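You operate a simulated robot arm through the tools that you are given. There is no shell and no other tool. Be economical: measure what you need, move in short steps, check, and stop when the job is done.

The job below is to be done with a simulated robot arm. You get a single attempt, and the scene is never put back.

JOB
Find the dead pocket with the test key and swap its crew label for the red one.
Fine: switch on, test; the crew label below the pocket that shows FAULT goes in the waste tray, the red label in its holder; switch off.

Only the result counts: the job must be done as asked and must still hold three seconds after the hand-in. Knocking over, shifting, dropping, spilling or breaking anything else fails it.

ROBOT AND FRAMES
A 5-joint arm with a two-finger parallel gripper, fixed in place. Base frame: the origin is at the foot of the arm, x ahead of it, y to its left, z up; the work surface is at about z = 0. Units: m, rad, N and s.
With the tool pointing down near the work surface it reaches from about 0.26 to 0.6 m from the base axis. Its first joint turns from -1.152 to 1.152 rad. The tool tilts only in the upright plane through the base axis and itself; it spins freely about its own axis. Payload 1.57 kg.
The tool frame sits at the grasp point between the pads (the TCP): z along the fingers, y along the line on which they close. The tips reach 0.03 m beyond it. The gripper opens to 0.08 m. The fingers are 0.017 m wide and 0.012 m thick; the gripper's body (0.04 by 0.082 m) begins 0.08 m behind the TCP.
Orientation is that of the tool frame in the base frame, as a unit quaternion [w, x, y, z]. With the fingers straight down and closing along the base's y, the tool's x points along the base's -x, its y along +y and its z along -z.

CONTROLS
- The arm moves only by the tool arm_command. Its arguments are lists of equal length, an entry for each row: "linear": the shift along the base's x, y, z in m, a list of three; "turn": the turn, a rotation vector about the base's x, y, z in rad, a list of three; "claw": the gripper command, from -1 (shut) to 1 (fully open), values between in proportion. In form: {"linear": [[tx, ty, tz], ...], "turn": [[ax, ay, az], ...], "claw": [claw, ...]}. A call has 1 to 10 rows; each row shifts and turns the commanded pose from where the row before left it. Rows are played at 5 a second. More than 0.05 m and 0.15 rad between two rows, or a gripper value outside its range, and nothing of the call is played. A pose out of reach is approached as far as the arm can. The call stops where the force on the tool passes 40 N (or 10 N more than at its start, if that is more) or the arm is blocked; 0.2 s more then pass. The fingers move at their own pace (about 0.153 m/s each) and stop on an object; they squeeze with about 34 N. The grip force told is the motor's: it shows also when the fingers shut on nothing. Time passes only in rows, and 0.2 s behind the last, so rows that do not move let the fingers close. It gives the time, the measured TCP pose, the force on the tool (base axes), the opening and the grip force at its end, in the units of the frame above (readings bear some noise), and new pictures: "views" is both (left out), scene, wrist or none.
- Cameras (640 x 400 px; columns grow to the right, rows downward): "scene" is fixed at [0.0326, 0.4011, 0.5442]; the picture's right is [-0.65, -0.76, 0.00], its down [-0.34, 0.29, -0.89] and it looks along [0.68, -0.58, -0.45] (base axes); focal length 270 px, centre (320, 200). "wrist" rides on the gripper at [-0.032, 0, -0.078] in the tool frame; the picture's right is [0.00, -1.00, 0.00], its down [0.97, 0.00, -0.24] and it looks along [0.24, 0.00, 0.97] (tool axes); focal length 218 px, centre (320, 200).
- point_at(camera, pixels): for up to 12 pixels [column, row] of the newest picture of that camera ("zoom" is the newest enlarged one), the place [x, y, z] in the base frame of the surface seen there, good to about 0.003 m, but the place of the scene camera against the robot may be out by one fixed shift of up to 0.025 m in any direction. The clock stands still meanwhile.
- zoom(camera, box): a new picture of the part [left, top, right, bottom] of that camera's present view, enlarged. The clock stands still meanwhile.
- close_job(): hands the job in; it is judged then, once.

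Work in short steps. Measure before you move; look again where a grasp or a placing could have gone wrong, and mend it. You have 80 turns and 150 pictures in all, those below and enlarged ones among them. Open the gripper and draw the arm clear of the work before you hand the job in, unless the task says otherwise; then end with one line.

The tools are called after "Call:" as name(argument=value, ...) on one line, values as JSON. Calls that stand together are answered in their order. arm_command: Moves the arm, as the interface text tells. Its arguments: {"type":"object","properties":{"linear":{"type":"array"},"turn":{"type":"array"},"claw":{"type":"array"},"views":{"type":"string","enum":["both","scene","wrist","none"]}},"required":["linear","turn","claw"]} The other tools are called the same way: point_at (camera, pixels) gives the place of the surface under pixels of a picture; zoom (camera, box) takes an enlarged picture of a part of a camera's view; close_job () hands the job in.

At the start:

```text
clock: 0.0
tcp_pos: [0.3415, 0.0163, 0.4429]
tool_rot: [0.0, 0.0, 1.0, 0.0]
wrist_force: [0.0, 1.0, -1.4]
width: 0.0802
gripper_force: 0.0
```

scene: 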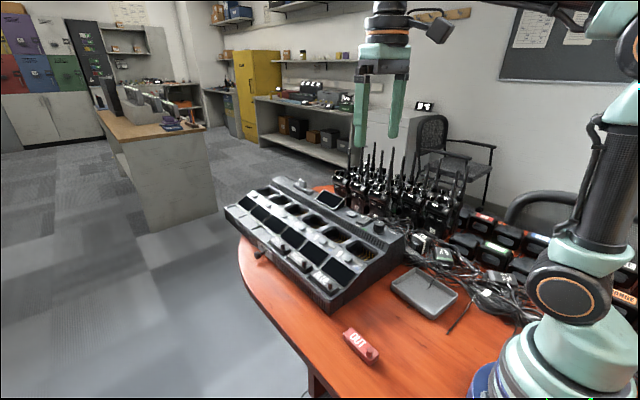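
wrist: 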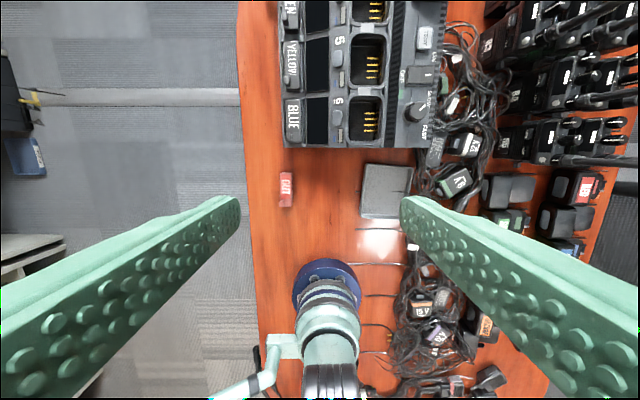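

The scene shows the charger bank with labels, a red "OUT" label at about (360,345) and a tray at (425,293). I'll zoom in on the details of both views.

Call:
zoom(camera="scene", box=[210, 160, 480, 370])

Call:
zoom(camera="wrist", box=[230, 0, 470, 220])

Call:
point_at(camera="wrist", pixels=[[286, 190], [385, 190], [292, 118], [425, 37], [425, 75], [415, 112], [339, 118], [338, 60], [367, 120], [317, 120]])

```text
1.90 times, centred on (345, 265) of scene
```

zoom: 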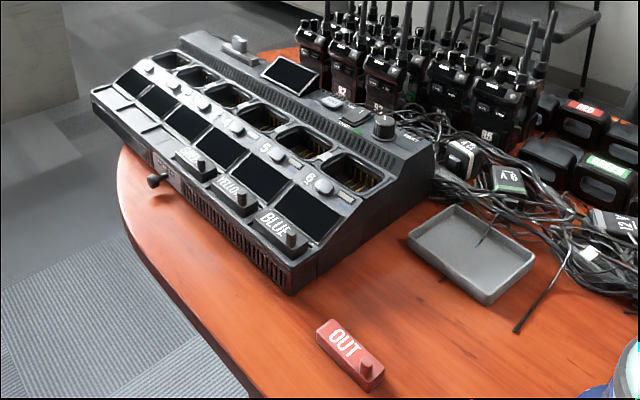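

```text
1.82 times, centred on (350, 110) of wrist
```

zoom: 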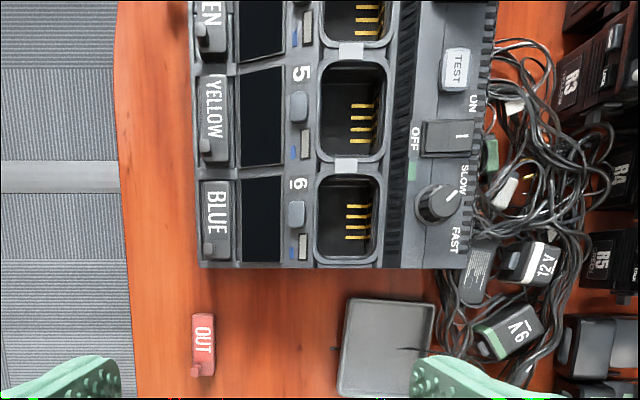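

```text
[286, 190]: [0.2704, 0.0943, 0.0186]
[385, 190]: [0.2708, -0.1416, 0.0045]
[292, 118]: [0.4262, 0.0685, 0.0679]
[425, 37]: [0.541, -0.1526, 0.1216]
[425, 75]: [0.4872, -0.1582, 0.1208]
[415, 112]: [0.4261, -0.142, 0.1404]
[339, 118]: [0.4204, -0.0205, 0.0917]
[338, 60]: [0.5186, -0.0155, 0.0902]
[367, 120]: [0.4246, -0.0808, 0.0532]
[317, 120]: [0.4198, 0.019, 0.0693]
```

The wrist view shows TEST button at z≈0.12 (0.54,-0.15), rocker switch (0.487,-0.158) and a SLOW/FAST knob. I'll move closer above the controls to read the switch and see the screen.

Call:
arm_command(linear=[[0.04, -0.02, -0.02], [0.04, -0.03, -0.02], [0.04, -0.03, -0.02], [0.03, -0.03, -0.02], [0.0, -0.02, -0.02]], turn=[[0, 0, 0], [0, 0, 0], [0, 0, 0], [0, 0, 0], [0, 0, 0]], claw=[1, 1, 1, 1, 1])

```text
refused: row 2 steps farther than a row can; nothing moved
```

Row 2 exceeded the 0.05 m limit; I'll use smaller steps.

Call:
arm_command(linear=[[0.03, -0.02, -0.02], [0.03, -0.03, -0.02], [0.03, -0.03, -0.02], [0.03, -0.03, -0.02], [0.03, -0.02, -0.02]], turn=[[0, 0, 0], [0, 0, 0], [0, 0, 0], [0, 0, 0], [0, 0, 0]], claw=[1, 1, 1, 1, 1])

```text
clock: 1.2
tcp_pos: [0.491, -0.1142, 0.3423]
tool_rot: [0.001, 0.0, 1.0, 0.0]
wrist_force: [-0.3, 0.3, -0.5]
width: 0.0802
gripper_force: 0.1
```

scene: 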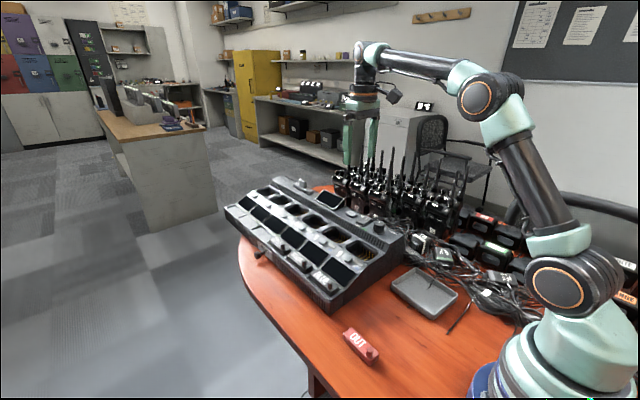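
wrist: 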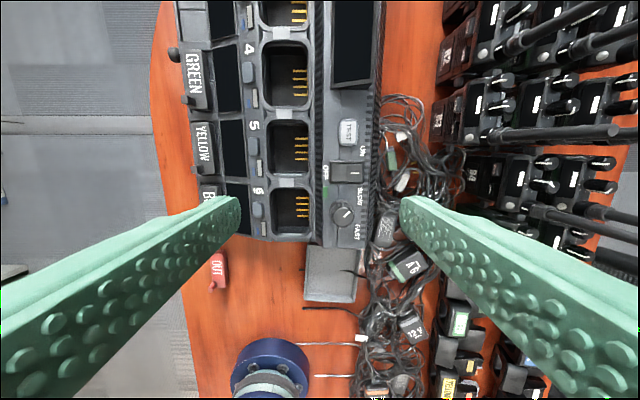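

Call:
zoom(camera="wrist", box=[300, 100, 400, 250])

Call:
zoom(camera="wrist", box=[160, 0, 400, 220])

Call:
point_at(camera="wrist", pixels=[[348, 132], [337, 172], [347, 172], [358, 172], [344, 215], [325, 172], [348, 150], [365, 172], [338, 185], [218, 270], [330, 270], [337, 120]])

```text
2.67 times, centred on (350, 175) of wrist
```

zoom: 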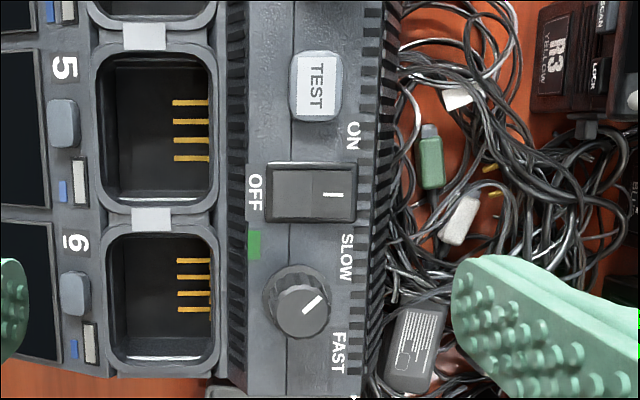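

```text
1.82 times, centred on (280, 110) of wrist
```

zoom: 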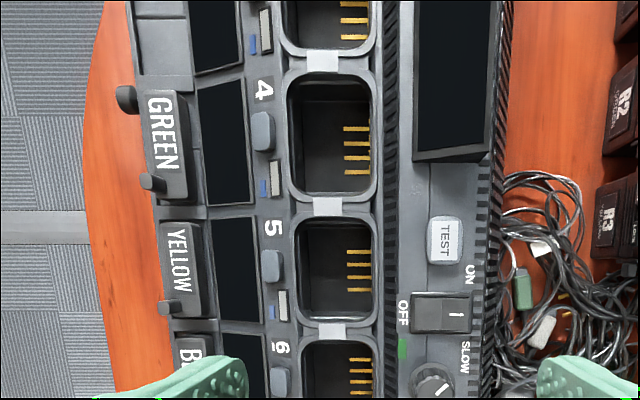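

```text
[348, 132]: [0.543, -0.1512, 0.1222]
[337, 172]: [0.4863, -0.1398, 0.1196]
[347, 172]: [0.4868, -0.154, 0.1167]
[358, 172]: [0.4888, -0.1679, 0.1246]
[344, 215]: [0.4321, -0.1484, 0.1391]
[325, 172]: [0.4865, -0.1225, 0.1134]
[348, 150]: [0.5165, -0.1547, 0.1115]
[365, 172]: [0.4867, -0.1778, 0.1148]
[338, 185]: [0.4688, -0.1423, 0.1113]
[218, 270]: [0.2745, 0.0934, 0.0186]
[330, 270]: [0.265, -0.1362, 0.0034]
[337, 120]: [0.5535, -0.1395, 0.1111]
```

The rocker's ON half (I mark, raised) is centred near (0.487,-0.165), top z≈0.125. I'll shut the gripper, spin it -90° so the narrow tip dimension lies along y, and hover above the ON half.

Call:
arm_command(linear=[[0, -0.005, -0.015], [0, -0.005, -0.015], [0, -0.005, -0.015], [0, -0.005, -0.015], [0, -0.005, -0.015], [0, -0.005, -0.015], [0, -0.005, -0.015], [0, -0.005, -0.015], [0, -0.005, -0.01], [-0.004, -0.006, -0.01]], turn=[[0, 0, -0.15], [0, 0, -0.15], [0, 0, -0.15], [0, 0, -0.15], [0, 0, -0.15], [0, 0, -0.15], [0, 0, -0.15], [0, 0, -0.15], [0, 0, -0.15], [0, 0, -0.15]], claw=[-1, -1, -1, -1, -1, -1, -1, -1, -1, -1])

Call:
arm_command(linear=[[0, 0, 0]], turn=[[0, 0, -0.071]], claw=[-1])

```text
clock: 3.4
tcp_pos: [0.4856, -0.1642, 0.201]
tool_rot: [0.0, 0.683, 0.731, 0.0]
wrist_force: [-0.1, -0.1, 1.3]
width: 0.0002
gripper_force: 21.9
```

scene: 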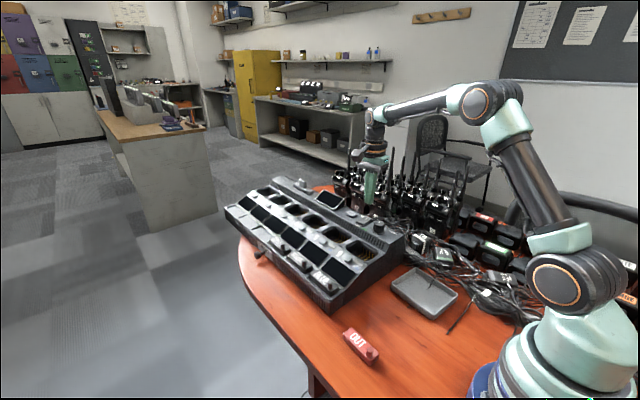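
wrist: 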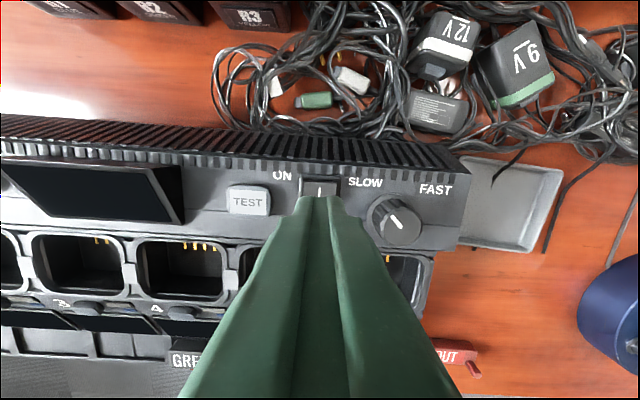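

```text
clock: 3.8
tcp_pos: [0.4866, -0.1639, 0.2024]
tool_rot: [0.0, 0.707, 0.707, 0.0]
wrist_force: [0.1, -0.3, -0.7]
width: 0.0002
gripper_force: 21.1
```

scene: 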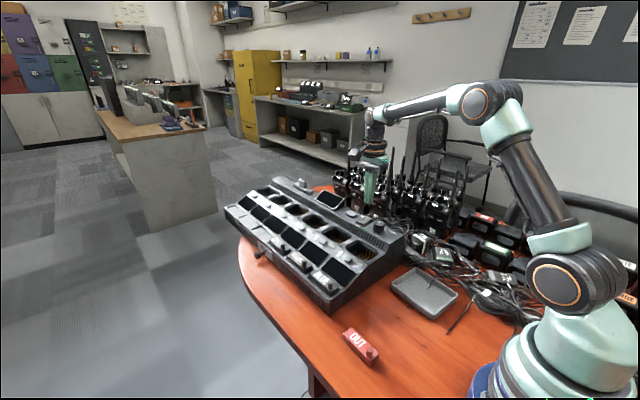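
wrist: 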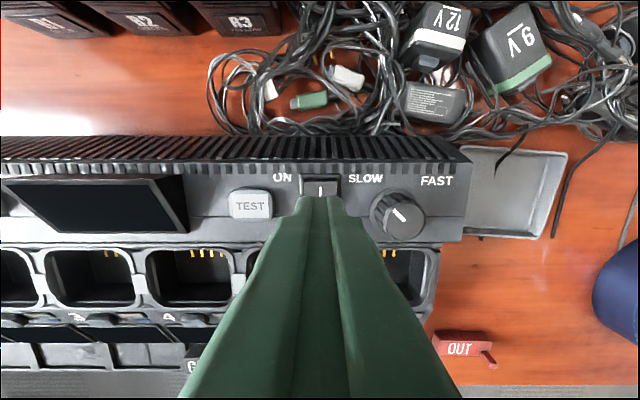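

Tip is aligned with the rocker at column 320. I'll descend to just above contact, then press in small steps.

Call:
arm_command(linear=[[0, -0.001, -0.03], [0, 0, -0.015], [0, 0, -0.004], [0, 0, -0.003], [0, 0, -0.003]], turn=[[0, 0, 0], [0, 0, 0], [0, 0, 0], [0, 0, 0], [0, 0, 0]], claw=[-1, -1, -1, -1, -1])

Call:
zoom(camera="scene", box=[210, 160, 420, 320])

```text
clock: 5.0
tcp_pos: [0.486, -0.1644, 0.1487]
tool_rot: [0.001, 0.707, 0.707, 0.0]
wrist_force: [-4.1, 3.1, 12.2]
width: 0.0001
gripper_force: 21.1
```

scene: 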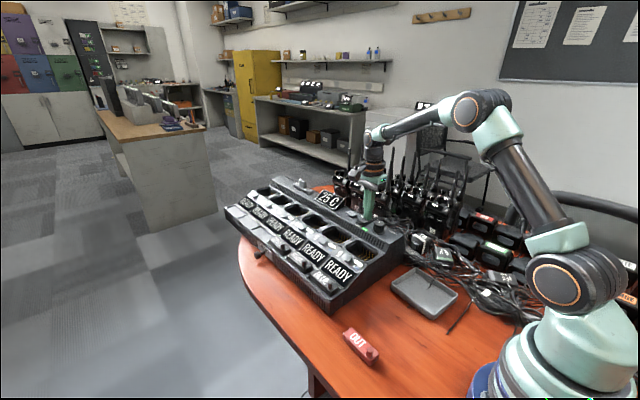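
wrist: 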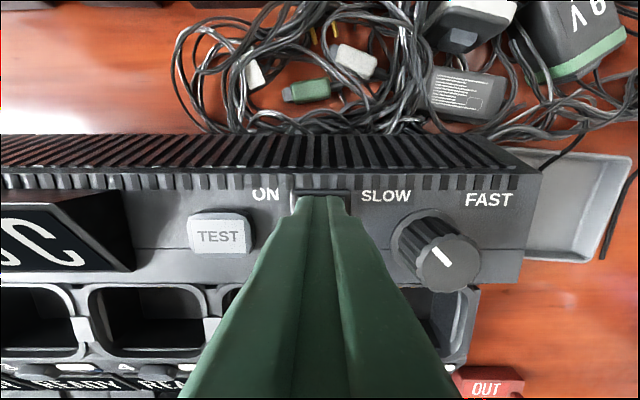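

```text
2.50 times, centred on (315, 240) of scene
```

zoom: 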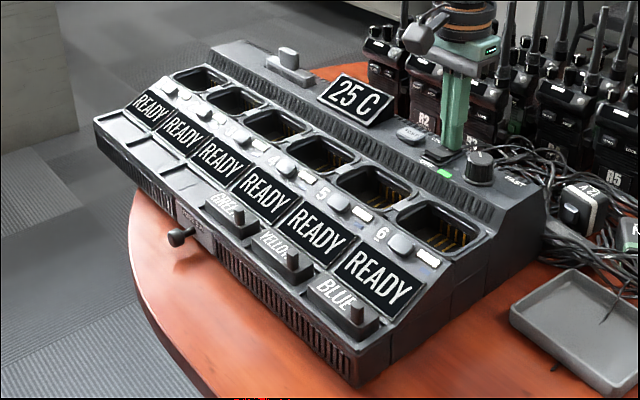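

The switch is on: READY on all screens and a green light. Now I lift, move over TEST at (0.543,-0.151) and press.

Call:
arm_command(linear=[[0, 0, 0.03], [0.028, 0.006, 0.01], [0.029, 0.007, 0], [0, 0, -0.02], [0, 0, -0.012]], turn=[[0, 0, 0], [0, 0, 0], [0, 0, 0], [0, 0, 0], [0, 0, 0]], claw=[-1, -1, -1, -1, -1])

```text
clock: 6.2
tcp_pos: [0.5442, -0.1526, 0.154]
tool_rot: [0.0, 0.708, 0.707, 0.0]
wrist_force: [-0.3, 0.1, 0.1]
width: 0.0001
gripper_force: 21.2
```

scene: 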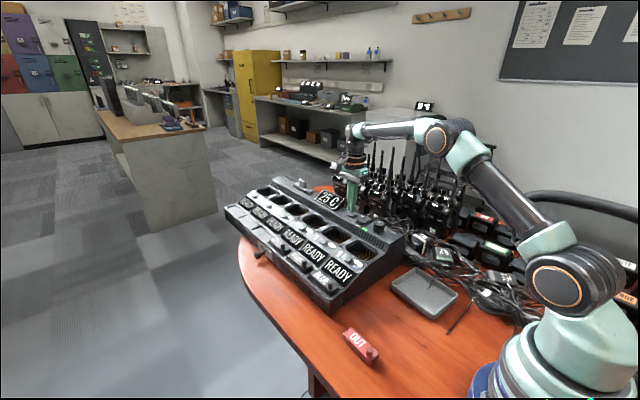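
wrist: 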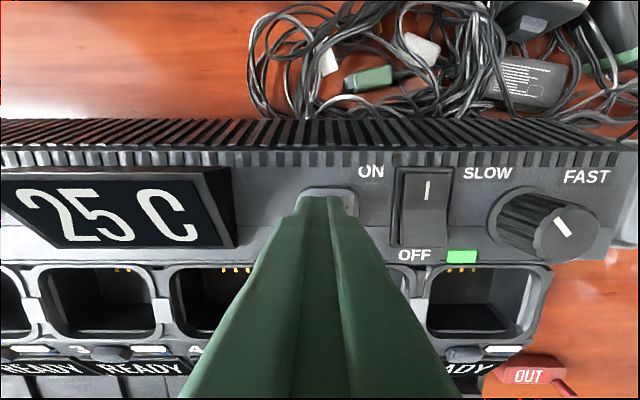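

The tip is centred on TEST just above it; I press down in small steps.

Call:
arm_command(linear=[[0, 0, -0.003], [0, 0, -0.003], [0, 0, -0.002], [0, 0, 0]], turn=[[0, 0, 0], [0, 0, 0], [0, 0, 0], [0, 0, 0]], claw=[-1, -1, -1, -1], views="none")

Call:
zoom(camera="scene", box=[210, 160, 420, 320])

```text
clock: 7.2
tcp_pos: [0.5436, -0.1524, 0.147]
tool_rot: [0.0, 0.707, 0.707, -0.001]
wrist_force: [1.3, -1.3, 3.4]
width: 0.0001
gripper_force: 20.9
```

```text
2.50 times, centred on (315, 240) of scene
```

zoom: 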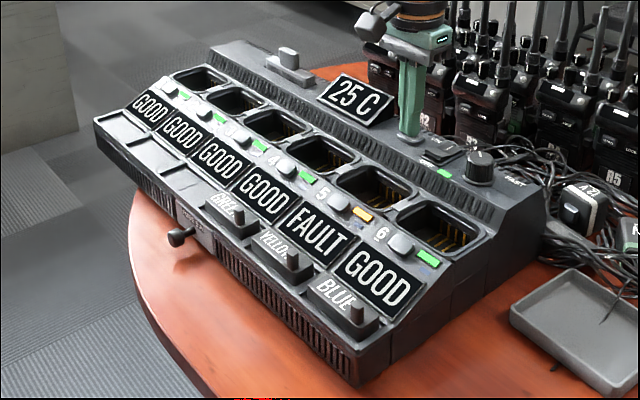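

Pocket 5 shows FAULT, so YELLOW is the label to replace. I lift off and move over the labels to look closely.

Call:
arm_command(linear=[[0, 0, 0.04], [0, 0, 0.04], [-0.01, 0.03, 0.03], [-0.01, 0.045, 0], [-0.01, 0.045, 0], [-0.01, 0.045, 0], [-0.01, 0.04, 0]], turn=[[0, 0, 0], [0, 0, 0], [0, 0, 0], [0, 0, 0], [0, 0, 0], [0, 0, 0], [0, 0, 0]], claw=[-1, -1, -1, 0, 0, 0, 0])

```text
clock: 8.8
tcp_pos: [0.4933, 0.0545, 0.2558]
tool_rot: [0.0, 0.708, 0.707, 0.0]
wrist_force: [-0.6, 0.2, 0.4]
width: 0.0402
gripper_force: 0.1
```

scene: 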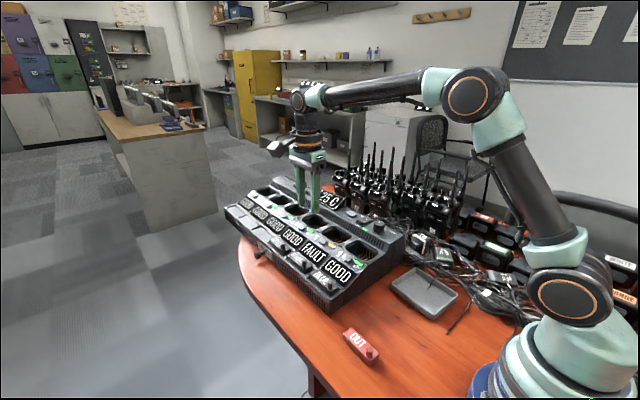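
wrist: 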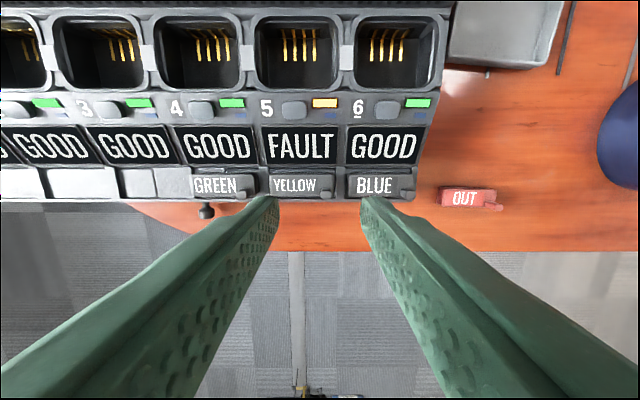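

Call:
zoom(camera="wrist", box=[180, 120, 430, 230])

Call:
point_at(camera="wrist", pixels=[[327, 196], [281, 186], [330, 185], [300, 186], [248, 194], [408, 194], [465, 197], [494, 207], [500, 205], [440, 190], [275, 199], [318, 176]])

Call:
zoom(camera="scene", box=[280, 240, 400, 370])

```text
2.56 times, centred on (305, 175) of wrist
```

zoom: 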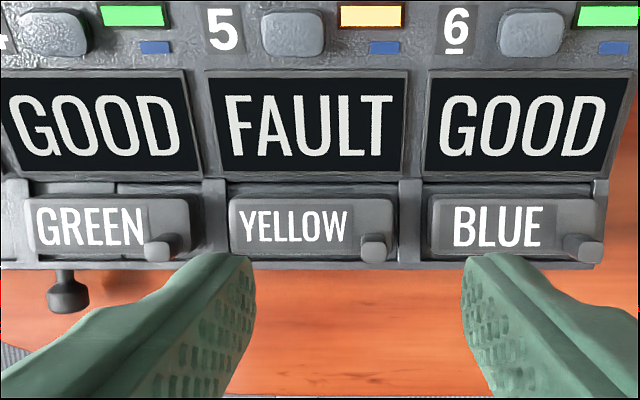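

```text
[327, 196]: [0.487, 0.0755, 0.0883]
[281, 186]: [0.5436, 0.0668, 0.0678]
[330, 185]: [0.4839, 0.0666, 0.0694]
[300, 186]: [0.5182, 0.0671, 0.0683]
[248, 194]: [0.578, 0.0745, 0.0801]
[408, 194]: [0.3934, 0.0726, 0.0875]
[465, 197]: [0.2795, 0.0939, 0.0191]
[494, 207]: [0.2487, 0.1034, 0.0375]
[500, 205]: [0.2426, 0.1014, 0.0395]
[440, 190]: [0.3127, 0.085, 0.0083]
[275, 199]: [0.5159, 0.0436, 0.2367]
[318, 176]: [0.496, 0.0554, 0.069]
```

```text
3.08 times, centred on (340, 305) of scene
```

zoom: 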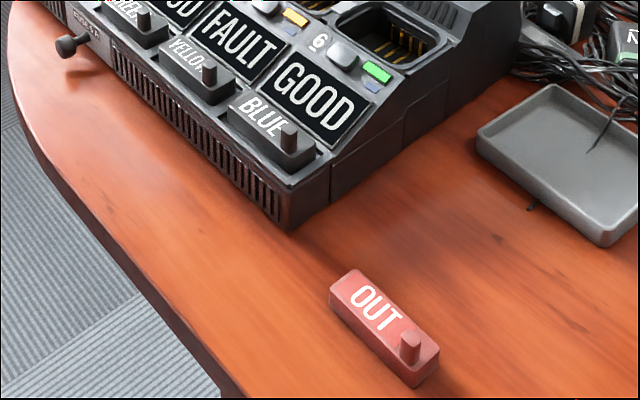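

The yellow label's peg top is at about (0.487, 0.0755, 0.088), block top z≈0.068. I'll move above the peg with the fingers closing along x and check alignment.

Call:
arm_command(linear=[[-0.006, 0.021, -0.03], [0, 0, -0.045], [0, 0, -0.02]], turn=[[0, 0, 0], [0, 0, 0], [0, 0, 0]], claw=[0, 0, 0])

Call:
zoom(camera="wrist", box=[220, 100, 420, 240])

Call:
zoom(camera="scene", box=[260, 180, 380, 290])

```text
clock: 9.6
tcp_pos: [0.4881, 0.0739, 0.1617]
tool_rot: [0.0, 0.707, 0.707, -0.001]
wrist_force: [0.7, 1.0, -0.9]
width: 0.04
gripper_force: 0.1
```

scene: 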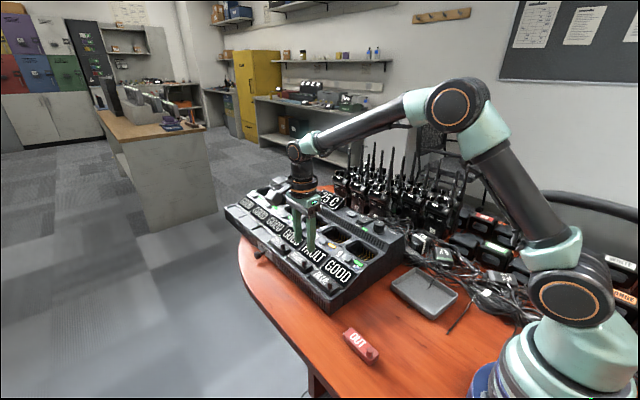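
wrist: 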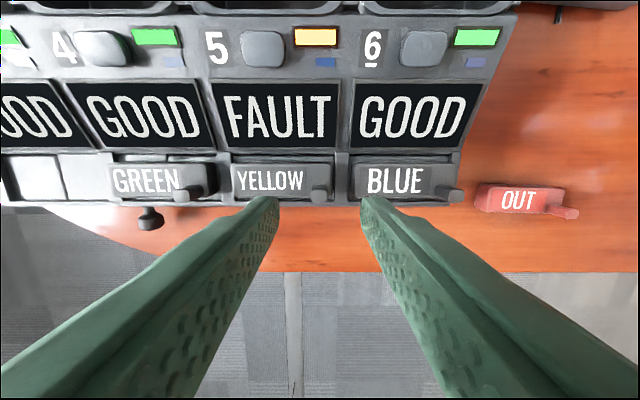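

```text
2.86 times, centred on (320, 170) of wrist
```

zoom: 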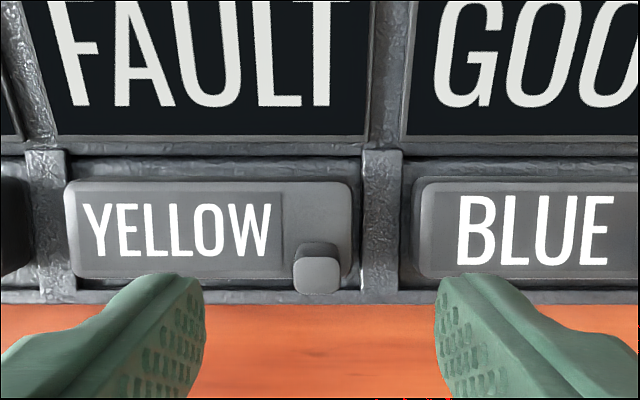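

```text
3.64 times, centred on (320, 235) of scene
```

zoom: 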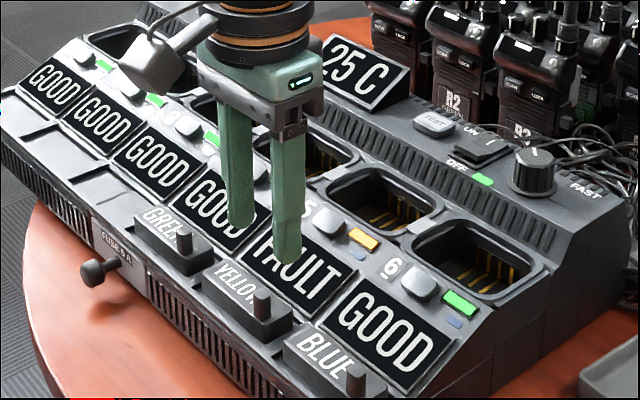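

I measure the peg, block, and divider heights from this nearer view.

Call:
point_at(camera="wrist", pixels=[[319, 197], [315, 197], [324, 197], [320, 190], [320, 200], [342, 180], [342, 198], [325, 175], [240, 180], [300, 160], [300, 204], [227, 180]])

Call:
point_at(camera="wrist", pixels=[[236, 164], [330, 164], [236, 196], [310, 198], [350, 180], [335, 180], [231, 180]])

```text
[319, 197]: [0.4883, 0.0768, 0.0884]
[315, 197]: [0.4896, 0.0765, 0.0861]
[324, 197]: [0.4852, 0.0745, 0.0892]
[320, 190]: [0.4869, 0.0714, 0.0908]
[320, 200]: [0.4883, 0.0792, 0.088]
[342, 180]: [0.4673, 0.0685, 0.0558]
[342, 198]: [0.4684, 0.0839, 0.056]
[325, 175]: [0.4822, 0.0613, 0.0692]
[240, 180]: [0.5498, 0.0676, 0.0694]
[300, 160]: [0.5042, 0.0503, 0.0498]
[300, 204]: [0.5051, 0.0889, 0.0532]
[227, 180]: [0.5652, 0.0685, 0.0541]
```

```text
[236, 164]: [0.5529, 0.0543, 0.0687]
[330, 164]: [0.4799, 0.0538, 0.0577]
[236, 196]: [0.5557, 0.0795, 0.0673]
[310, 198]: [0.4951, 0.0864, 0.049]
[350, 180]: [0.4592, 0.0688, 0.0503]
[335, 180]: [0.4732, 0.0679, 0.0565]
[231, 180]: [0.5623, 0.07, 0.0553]
```

Peg centre ≈ (0.487, 0.0755), top 0.0885; block top 0.069; ribs only 0.056. I descend to put tips at ~0.0725 and close.

Call:
arm_command(linear=[[-0.001, 0.0015, -0.03], [0, 0, -0.02], [0, 0, -0.009], [0, 0, 0], [0, 0, 0], [0, 0, 0]], turn=[[0, 0, 0], [0, 0, 0], [0, 0, 0], [0, 0, 0], [0, 0, 0], [0, 0, 0]], claw=[0, 0, 0, 0, -1, -1])

Call:
zoom(camera="wrist", box=[220, 100, 420, 240])

```text
clock: 11.0
tcp_pos: [0.487, 0.0749, 0.1038]
tool_rot: [-0.001, 0.707, 0.708, 0.0]
wrist_force: [-0.3, 0.1, -0.5]
width: 0.0106
gripper_force: 28.4
```

scene: 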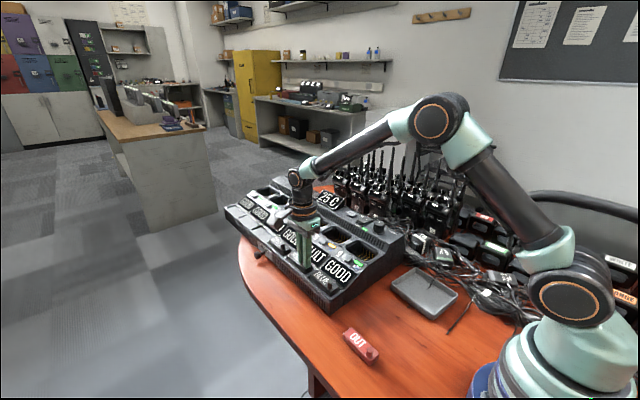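
wrist: 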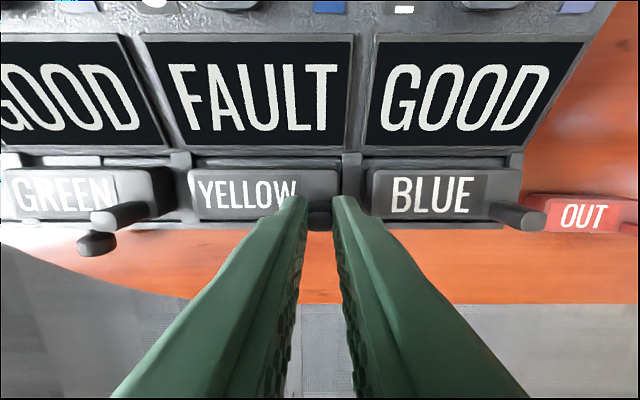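

```text
2.86 times, centred on (320, 170) of wrist
```

zoom: 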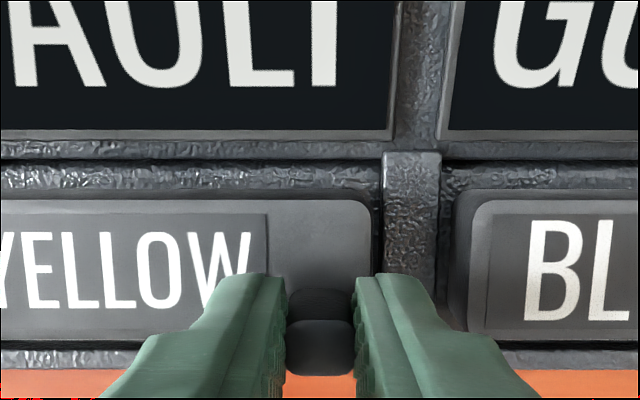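

Peg is gripped (opening 10.6 mm) with TCP at (0.487, 0.075, 0.1038). I lift straight up and check.

Call:
arm_command(linear=[[0, 0, 0.01], [0, 0, 0.02], [0, 0, 0.04], [0, 0, 0.04], [0, 0, 0.03]], turn=[[0, 0, 0], [0, 0, 0], [0, 0, 0], [0, 0, 0], [0, 0, 0]], claw=[-1, -1, -1, -1, -1])

Call:
zoom(camera="scene", box=[240, 130, 400, 320])

```text
clock: 12.2
tcp_pos: [0.4869, 0.0753, 0.2429]
tool_rot: [0.0, 0.707, 0.707, 0.001]
wrist_force: [-0.3, -0.6, 0.5]
width: 0.0
gripper_force: 21.5
```

scene: 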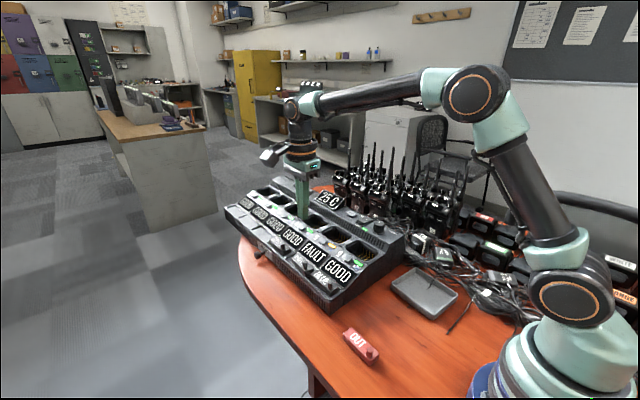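
wrist: 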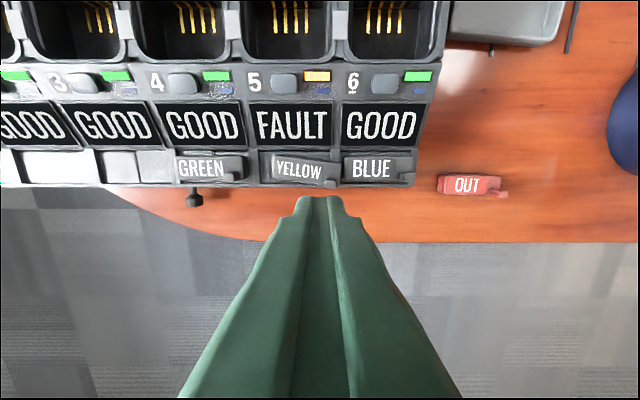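

```text
2.11 times, centred on (320, 225) of scene
```

zoom: 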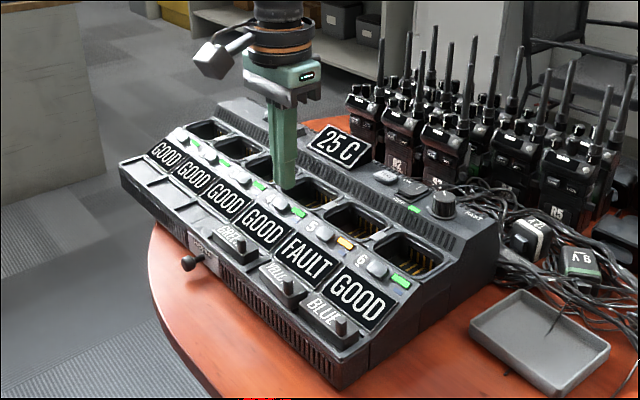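

The peg slipped out: the gripper is shut empty and YELLOW sits slightly rotated. I open and look closer.

Call:
arm_command(linear=[[0, 0, -0.03], [0, 0, -0.03]], turn=[[0, 0, 0], [0, 0, 0]], claw=[0, 0])

Call:
zoom(camera="wrist", box=[220, 100, 420, 240])

Call:
zoom(camera="scene", box=[260, 220, 360, 300])

```text
clock: 12.8
tcp_pos: [0.4855, 0.0753, 0.1824]
tool_rot: [0.0, 0.707, 0.707, 0.0]
wrist_force: [0.0, -0.3, 0.1]
width: 0.0399
gripper_force: 0.1
```

scene: 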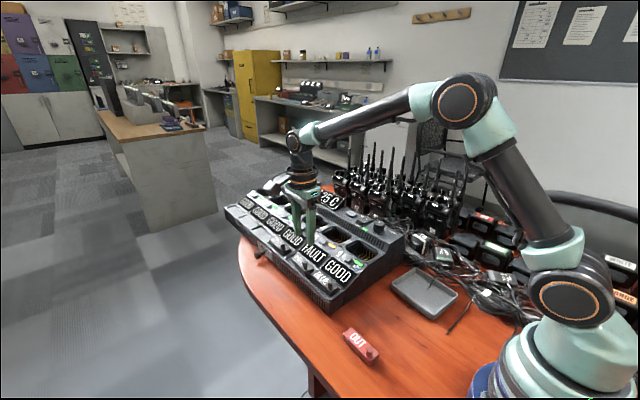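
wrist: 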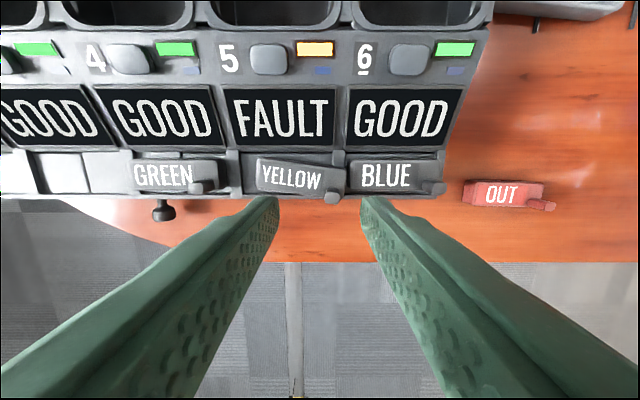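

```text
2.86 times, centred on (320, 170) of wrist
```

zoom: 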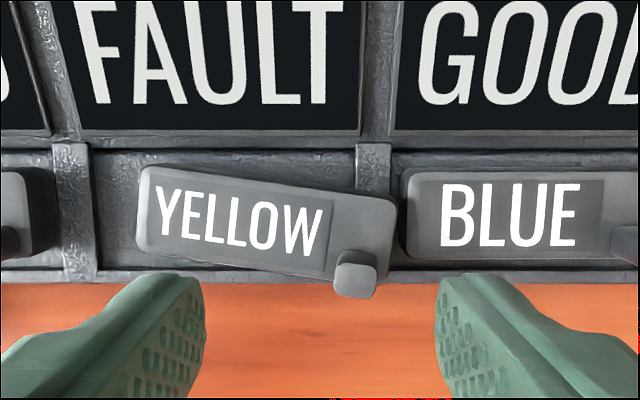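

```text
5.00 times, centred on (310, 260) of scene
```

zoom: 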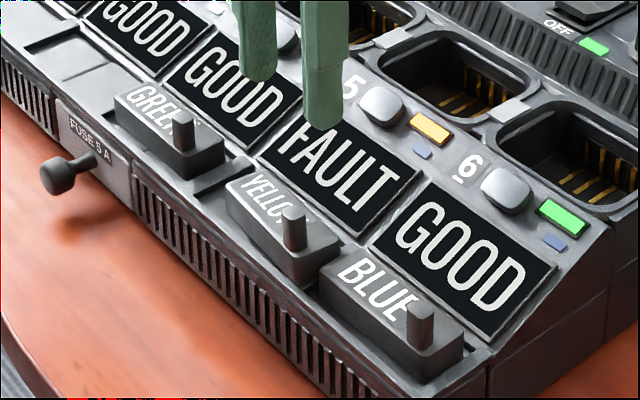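

The label lifted a bit, then slipped and now rests yawed, partly over the rib. A centred grasp across the block's short side would be steadier, so I measure the block and the clearance to the screen slope.

Call:
point_at(camera="wrist", pixels=[[258, 161], [346, 170], [258, 184], [333, 193], [341, 194], [300, 175], [290, 162], [290, 158], [290, 153], [290, 148], [290, 143], [290, 138]])

Call:
point_at(camera="wrist", pixels=[[270, 165], [340, 172], [335, 188], [280, 184], [332, 196], [350, 165], [362, 165], [300, 198], [238, 170], [310, 160]])

```text
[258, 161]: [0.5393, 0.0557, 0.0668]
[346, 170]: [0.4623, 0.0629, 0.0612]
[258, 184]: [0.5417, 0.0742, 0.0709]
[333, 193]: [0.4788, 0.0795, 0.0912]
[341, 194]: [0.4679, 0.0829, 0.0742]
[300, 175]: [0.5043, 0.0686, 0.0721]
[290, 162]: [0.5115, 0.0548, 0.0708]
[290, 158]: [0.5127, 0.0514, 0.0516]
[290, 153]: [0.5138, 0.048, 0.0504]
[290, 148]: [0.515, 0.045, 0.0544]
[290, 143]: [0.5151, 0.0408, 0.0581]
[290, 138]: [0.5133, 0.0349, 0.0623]
```

```text
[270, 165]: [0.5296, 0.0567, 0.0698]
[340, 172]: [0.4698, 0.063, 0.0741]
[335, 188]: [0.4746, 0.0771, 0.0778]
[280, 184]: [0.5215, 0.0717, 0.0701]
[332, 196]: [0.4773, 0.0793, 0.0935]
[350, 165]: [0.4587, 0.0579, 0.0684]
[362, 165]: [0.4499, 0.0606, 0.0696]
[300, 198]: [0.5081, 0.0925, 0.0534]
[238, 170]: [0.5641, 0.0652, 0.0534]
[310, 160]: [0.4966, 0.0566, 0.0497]
```

Block centre ≈ (0.504, 0.067), yaw ≈ -5.4°, top ≈0.071; behind it the surface is ≤0.059 for y≥0.04. I rotate the gripper by about +1.477 rad above it so it closes across the short side.

Call:
arm_command(linear=[[0.004, -0.002, 0], [0.004, -0.002, 0], [0.004, -0.002, 0], [0.004, -0.002, 0], [0.002, 0, 0], [0, 0, 0], [0, 0, 0], [0, 0, 0], [0, 0, 0], [0, 0, -0.03]], turn=[[0, 0, 0.148], [0, 0, 0.148], [0, 0, 0.148], [0, 0, 0.148], [0, 0, 0.148], [0, 0, 0.148], [0, 0, 0.148], [0, 0, 0.148], [0, 0, 0.148], [0, 0, 0.145]], claw=[-0.15, -0.15, -0.15, -0.15, -0.15, -0.15, -0.15, -0.15, -0.15, -0.15])

Call:
zoom(camera="wrist", box=[220, 100, 420, 300])

```text
clock: 15.0
tcp_pos: [0.506, 0.0677, 0.1536]
tool_rot: [0.001, 0.045, 0.999, 0.001]
wrist_force: [-0.7, -0.5, -0.9]
width: 0.0342
gripper_force: 0.1
```

scene: 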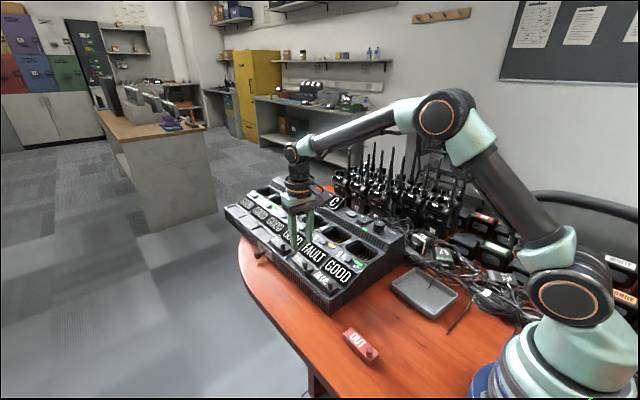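
wrist: 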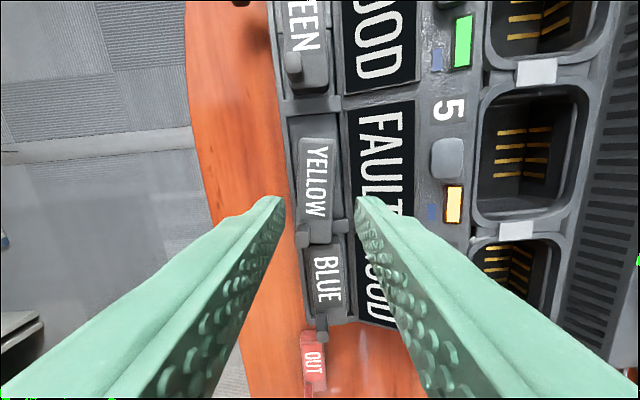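

```text
2.00 times, centred on (320, 200) of wrist
```

zoom: 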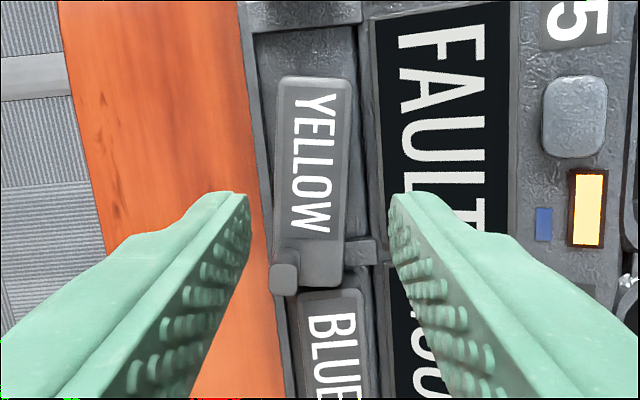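

I verify the label's edges from this view before descending.

Call:
point_at(camera="wrist", pixels=[[301, 190], [329, 190], [301, 145], [332, 145], [315, 141], [320, 238], [317, 190], [345, 190], [351, 190], [340, 190], [307, 237], [327, 238]])

```text
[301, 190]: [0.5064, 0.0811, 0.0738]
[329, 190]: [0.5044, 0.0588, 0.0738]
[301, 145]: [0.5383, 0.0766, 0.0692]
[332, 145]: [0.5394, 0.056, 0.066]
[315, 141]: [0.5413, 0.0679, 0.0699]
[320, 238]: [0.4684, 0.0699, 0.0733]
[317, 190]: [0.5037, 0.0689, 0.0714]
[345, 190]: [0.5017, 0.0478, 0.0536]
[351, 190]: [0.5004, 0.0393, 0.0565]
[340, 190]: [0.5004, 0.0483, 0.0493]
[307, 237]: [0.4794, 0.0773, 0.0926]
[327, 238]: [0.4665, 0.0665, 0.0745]
```

Block centre at (0.505, 0.070), width ~23 mm. I descend until the tips are at ~0.061 and close.

Call:
arm_command(linear=[[-0.001, 0.002, -0.03], [0, 0, -0.02], [0, 0, -0.012], [0, 0, 0], [0, 0, 0], [0, 0, 0]], turn=[[0, 0, 0], [0, 0, 0], [0, 0, 0], [0, 0, 0], [0, 0, 0], [0, 0, 0]], claw=[-0.15, -0.15, -0.15, -0.15, -1, -1])

Call:
zoom(camera="scene", box=[260, 200, 370, 300])

```text
clock: 16.4
tcp_pos: [0.5034, 0.0697, 0.0906]
tool_rot: [0.0, 0.046, 0.999, 0.0]
wrist_force: [-0.2, 0.0, 0.4]
width: 0.0268
gripper_force: 34.7
```

scene: 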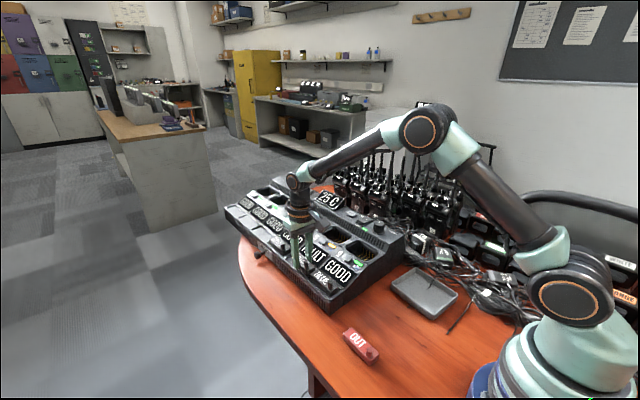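
wrist: 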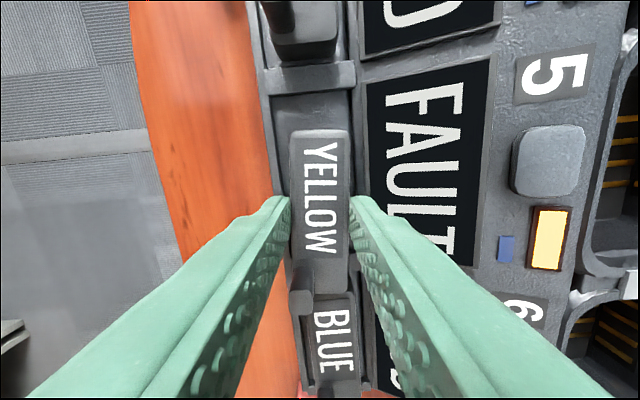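

```text
4.00 times, centred on (315, 250) of scene
```

zoom: 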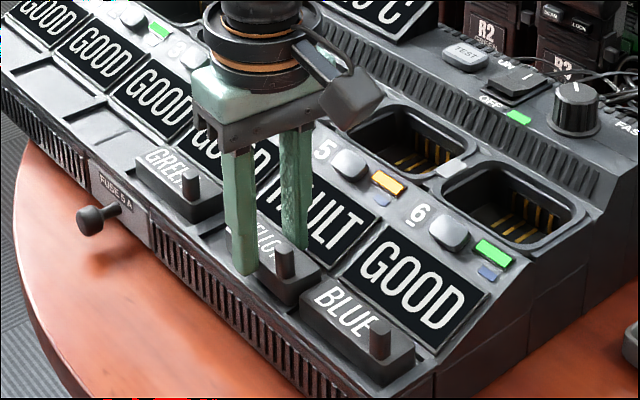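

Gripped at 26.8 mm with 34.7 N. I lift slowly a little and check the width.

Call:
arm_command(linear=[[0, 0, 0], [0, 0, 0.005], [0, 0, 0.005], [0, 0, 0.01], [0, 0, 0.01]], turn=[[0, 0, 0], [0, 0, 0], [0, 0, 0], [0, 0, 0], [0, 0, 0]], claw=[-1, -1, -1, -1, -1])

Call:
zoom(camera="scene", box=[260, 200, 370, 300])

```text
clock: 17.6
tcp_pos: [0.504, 0.0687, 0.1207]
tool_rot: [0.0, 0.046, 0.999, 0.0]
wrist_force: [-0.3, -0.1, 0.0]
width: 0.0267
gripper_force: 34.3
```

scene: 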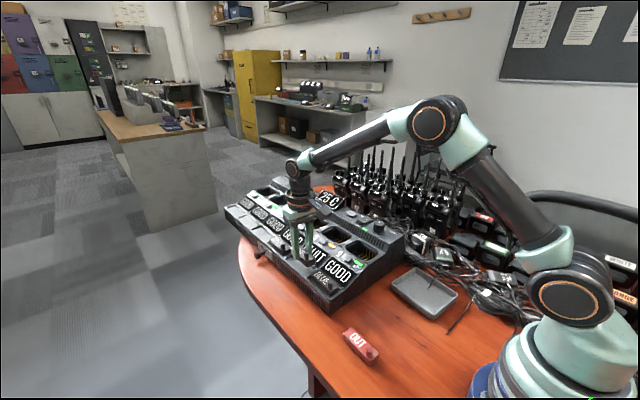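
wrist: 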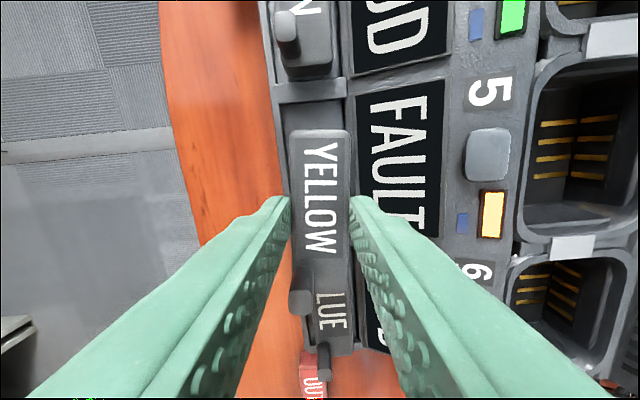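

```text
4.00 times, centred on (315, 250) of scene
```

zoom: 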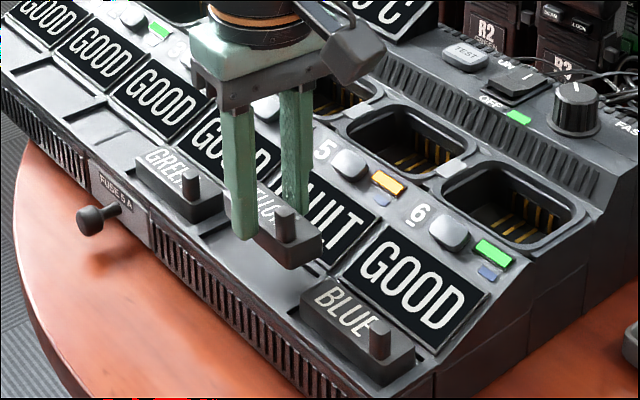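

Held firmly. I lift higher and carry it toward the tray at about (0.27,-0.139).

Call:
arm_command(linear=[[0, 0, 0.04], [0, 0, 0.045], [-0.033, -0.03, 0], [-0.033, -0.03, 0], [-0.033, -0.03, 0], [-0.033, -0.03, 0], [-0.033, -0.03, 0], [-0.033, -0.03, 0], [-0.032, -0.029, 0]], turn=[[0, 0, 0], [0, 0, 0], [0, 0, 0], [0, 0, 0], [0, 0, 0], [0, 0, 0], [0, 0, 0], [0, 0, 0], [0, 0, 0]], claw=[-1, -1, -1, -1, -1, -1, -1, -1, -1])

Call:
zoom(camera="scene", box=[340, 180, 500, 340])

```text
clock: 19.6
tcp_pos: [0.2721, -0.1385, 0.2076]
tool_rot: [0.0, 0.046, 0.999, 0.0]
wrist_force: [-0.1, 0.1, 0.1]
width: 0.0267
gripper_force: 34.2
```

scene: 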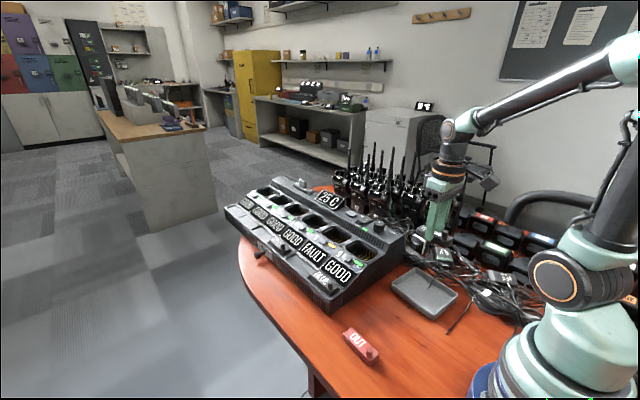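
wrist: 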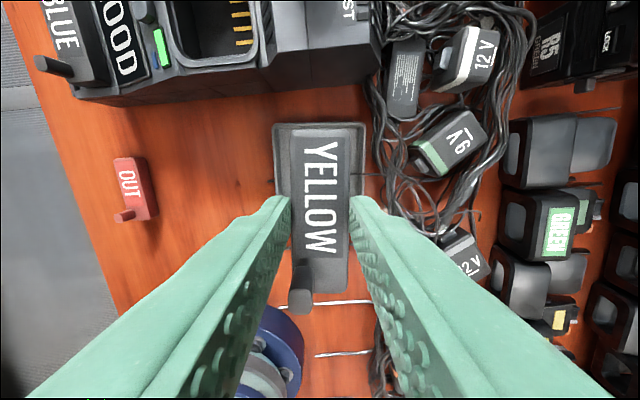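

```text
2.50 times, centred on (420, 260) of scene
```

zoom: 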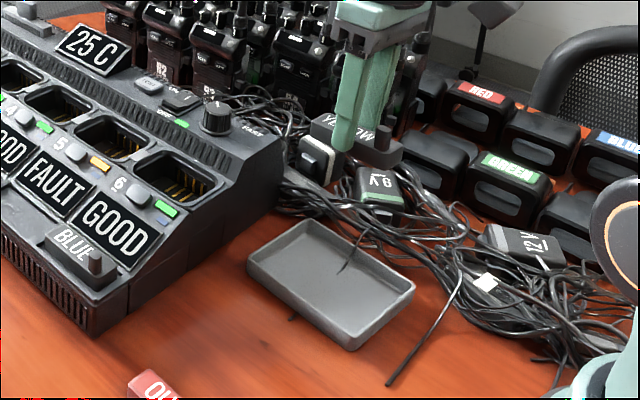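

Tray corners in the wrist view are at (273,124) and (364,124); I measure it in both views, including the cable end over the tray.

Call:
point_at(camera="wrist", pixels=[[274, 126], [363, 126], [283, 135], [356, 135], [282, 190], [358, 170], [134, 190], [123, 213], [362, 176], [318, 220]])

Call:
point_at(camera="zoom", pixels=[[248, 259], [305, 221], [414, 288], [352, 347], [330, 285], [342, 270], [360, 240], [268, 260], [305, 232], [395, 288], [352, 328]])

```text
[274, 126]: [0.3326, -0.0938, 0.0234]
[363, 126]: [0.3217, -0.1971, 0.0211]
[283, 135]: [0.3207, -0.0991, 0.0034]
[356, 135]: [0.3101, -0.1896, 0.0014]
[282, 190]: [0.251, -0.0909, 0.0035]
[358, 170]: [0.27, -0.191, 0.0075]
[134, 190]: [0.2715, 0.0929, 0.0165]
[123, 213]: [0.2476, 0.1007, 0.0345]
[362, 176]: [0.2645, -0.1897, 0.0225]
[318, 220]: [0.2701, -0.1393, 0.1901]
```

```text
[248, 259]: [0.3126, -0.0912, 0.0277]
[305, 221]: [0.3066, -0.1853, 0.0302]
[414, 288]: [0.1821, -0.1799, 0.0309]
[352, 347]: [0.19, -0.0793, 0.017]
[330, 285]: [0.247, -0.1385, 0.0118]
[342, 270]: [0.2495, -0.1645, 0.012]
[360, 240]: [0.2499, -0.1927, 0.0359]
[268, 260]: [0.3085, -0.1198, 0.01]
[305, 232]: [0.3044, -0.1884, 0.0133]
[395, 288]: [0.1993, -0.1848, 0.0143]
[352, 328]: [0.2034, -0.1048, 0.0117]
```

Tray interior spans about x 0.218–0.318, y -0.10…-0.187, floor 0.003; the cable tip reaches y≈-0.165. I'll set the label down at (0.267,-0.128): first descend to just above the floor.

Call:
arm_command(linear=[[-0.004, 0.0105, -0.04], [0, 0, -0.04], [0, 0, -0.04], [0, 0, -0.02], [0, 0, -0.015]], turn=[[0, 0, 0], [0, 0, 0], [0, 0, 0], [0, 0, 0], [0, 0, 0]], claw=[-1, -1, -1, -1, -1])

Call:
zoom(camera="scene", box=[360, 220, 480, 340])

```text
clock: 20.8
tcp_pos: [0.2712, -0.1291, 0.0516]
tool_rot: [0.001, 0.046, 0.999, 0.0]
wrist_force: [-0.1, -0.3, -0.6]
width: 0.0268
gripper_force: 34.3
```

scene: 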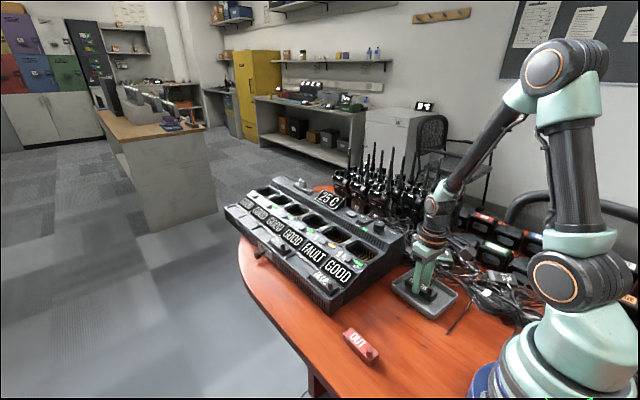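
wrist: 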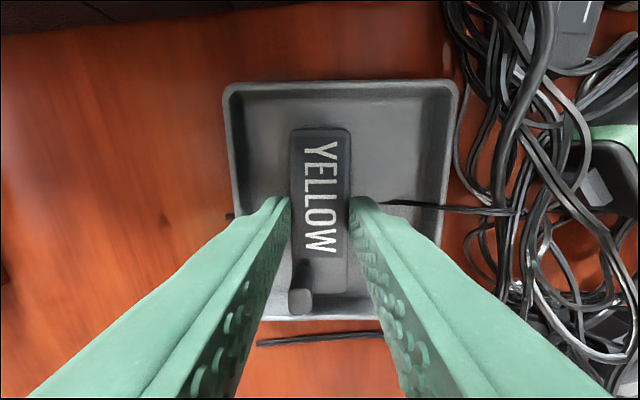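

```text
3.33 times, centred on (420, 280) of scene
```

zoom: 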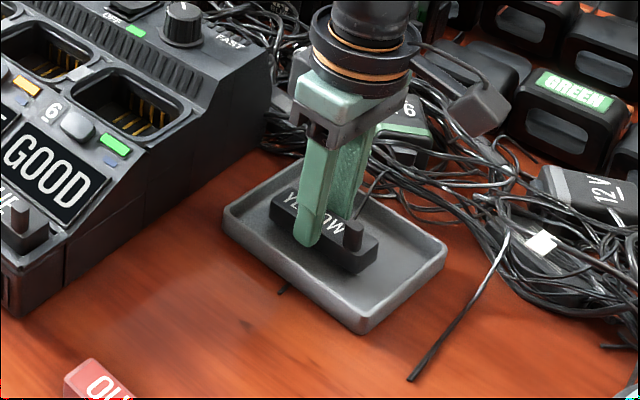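

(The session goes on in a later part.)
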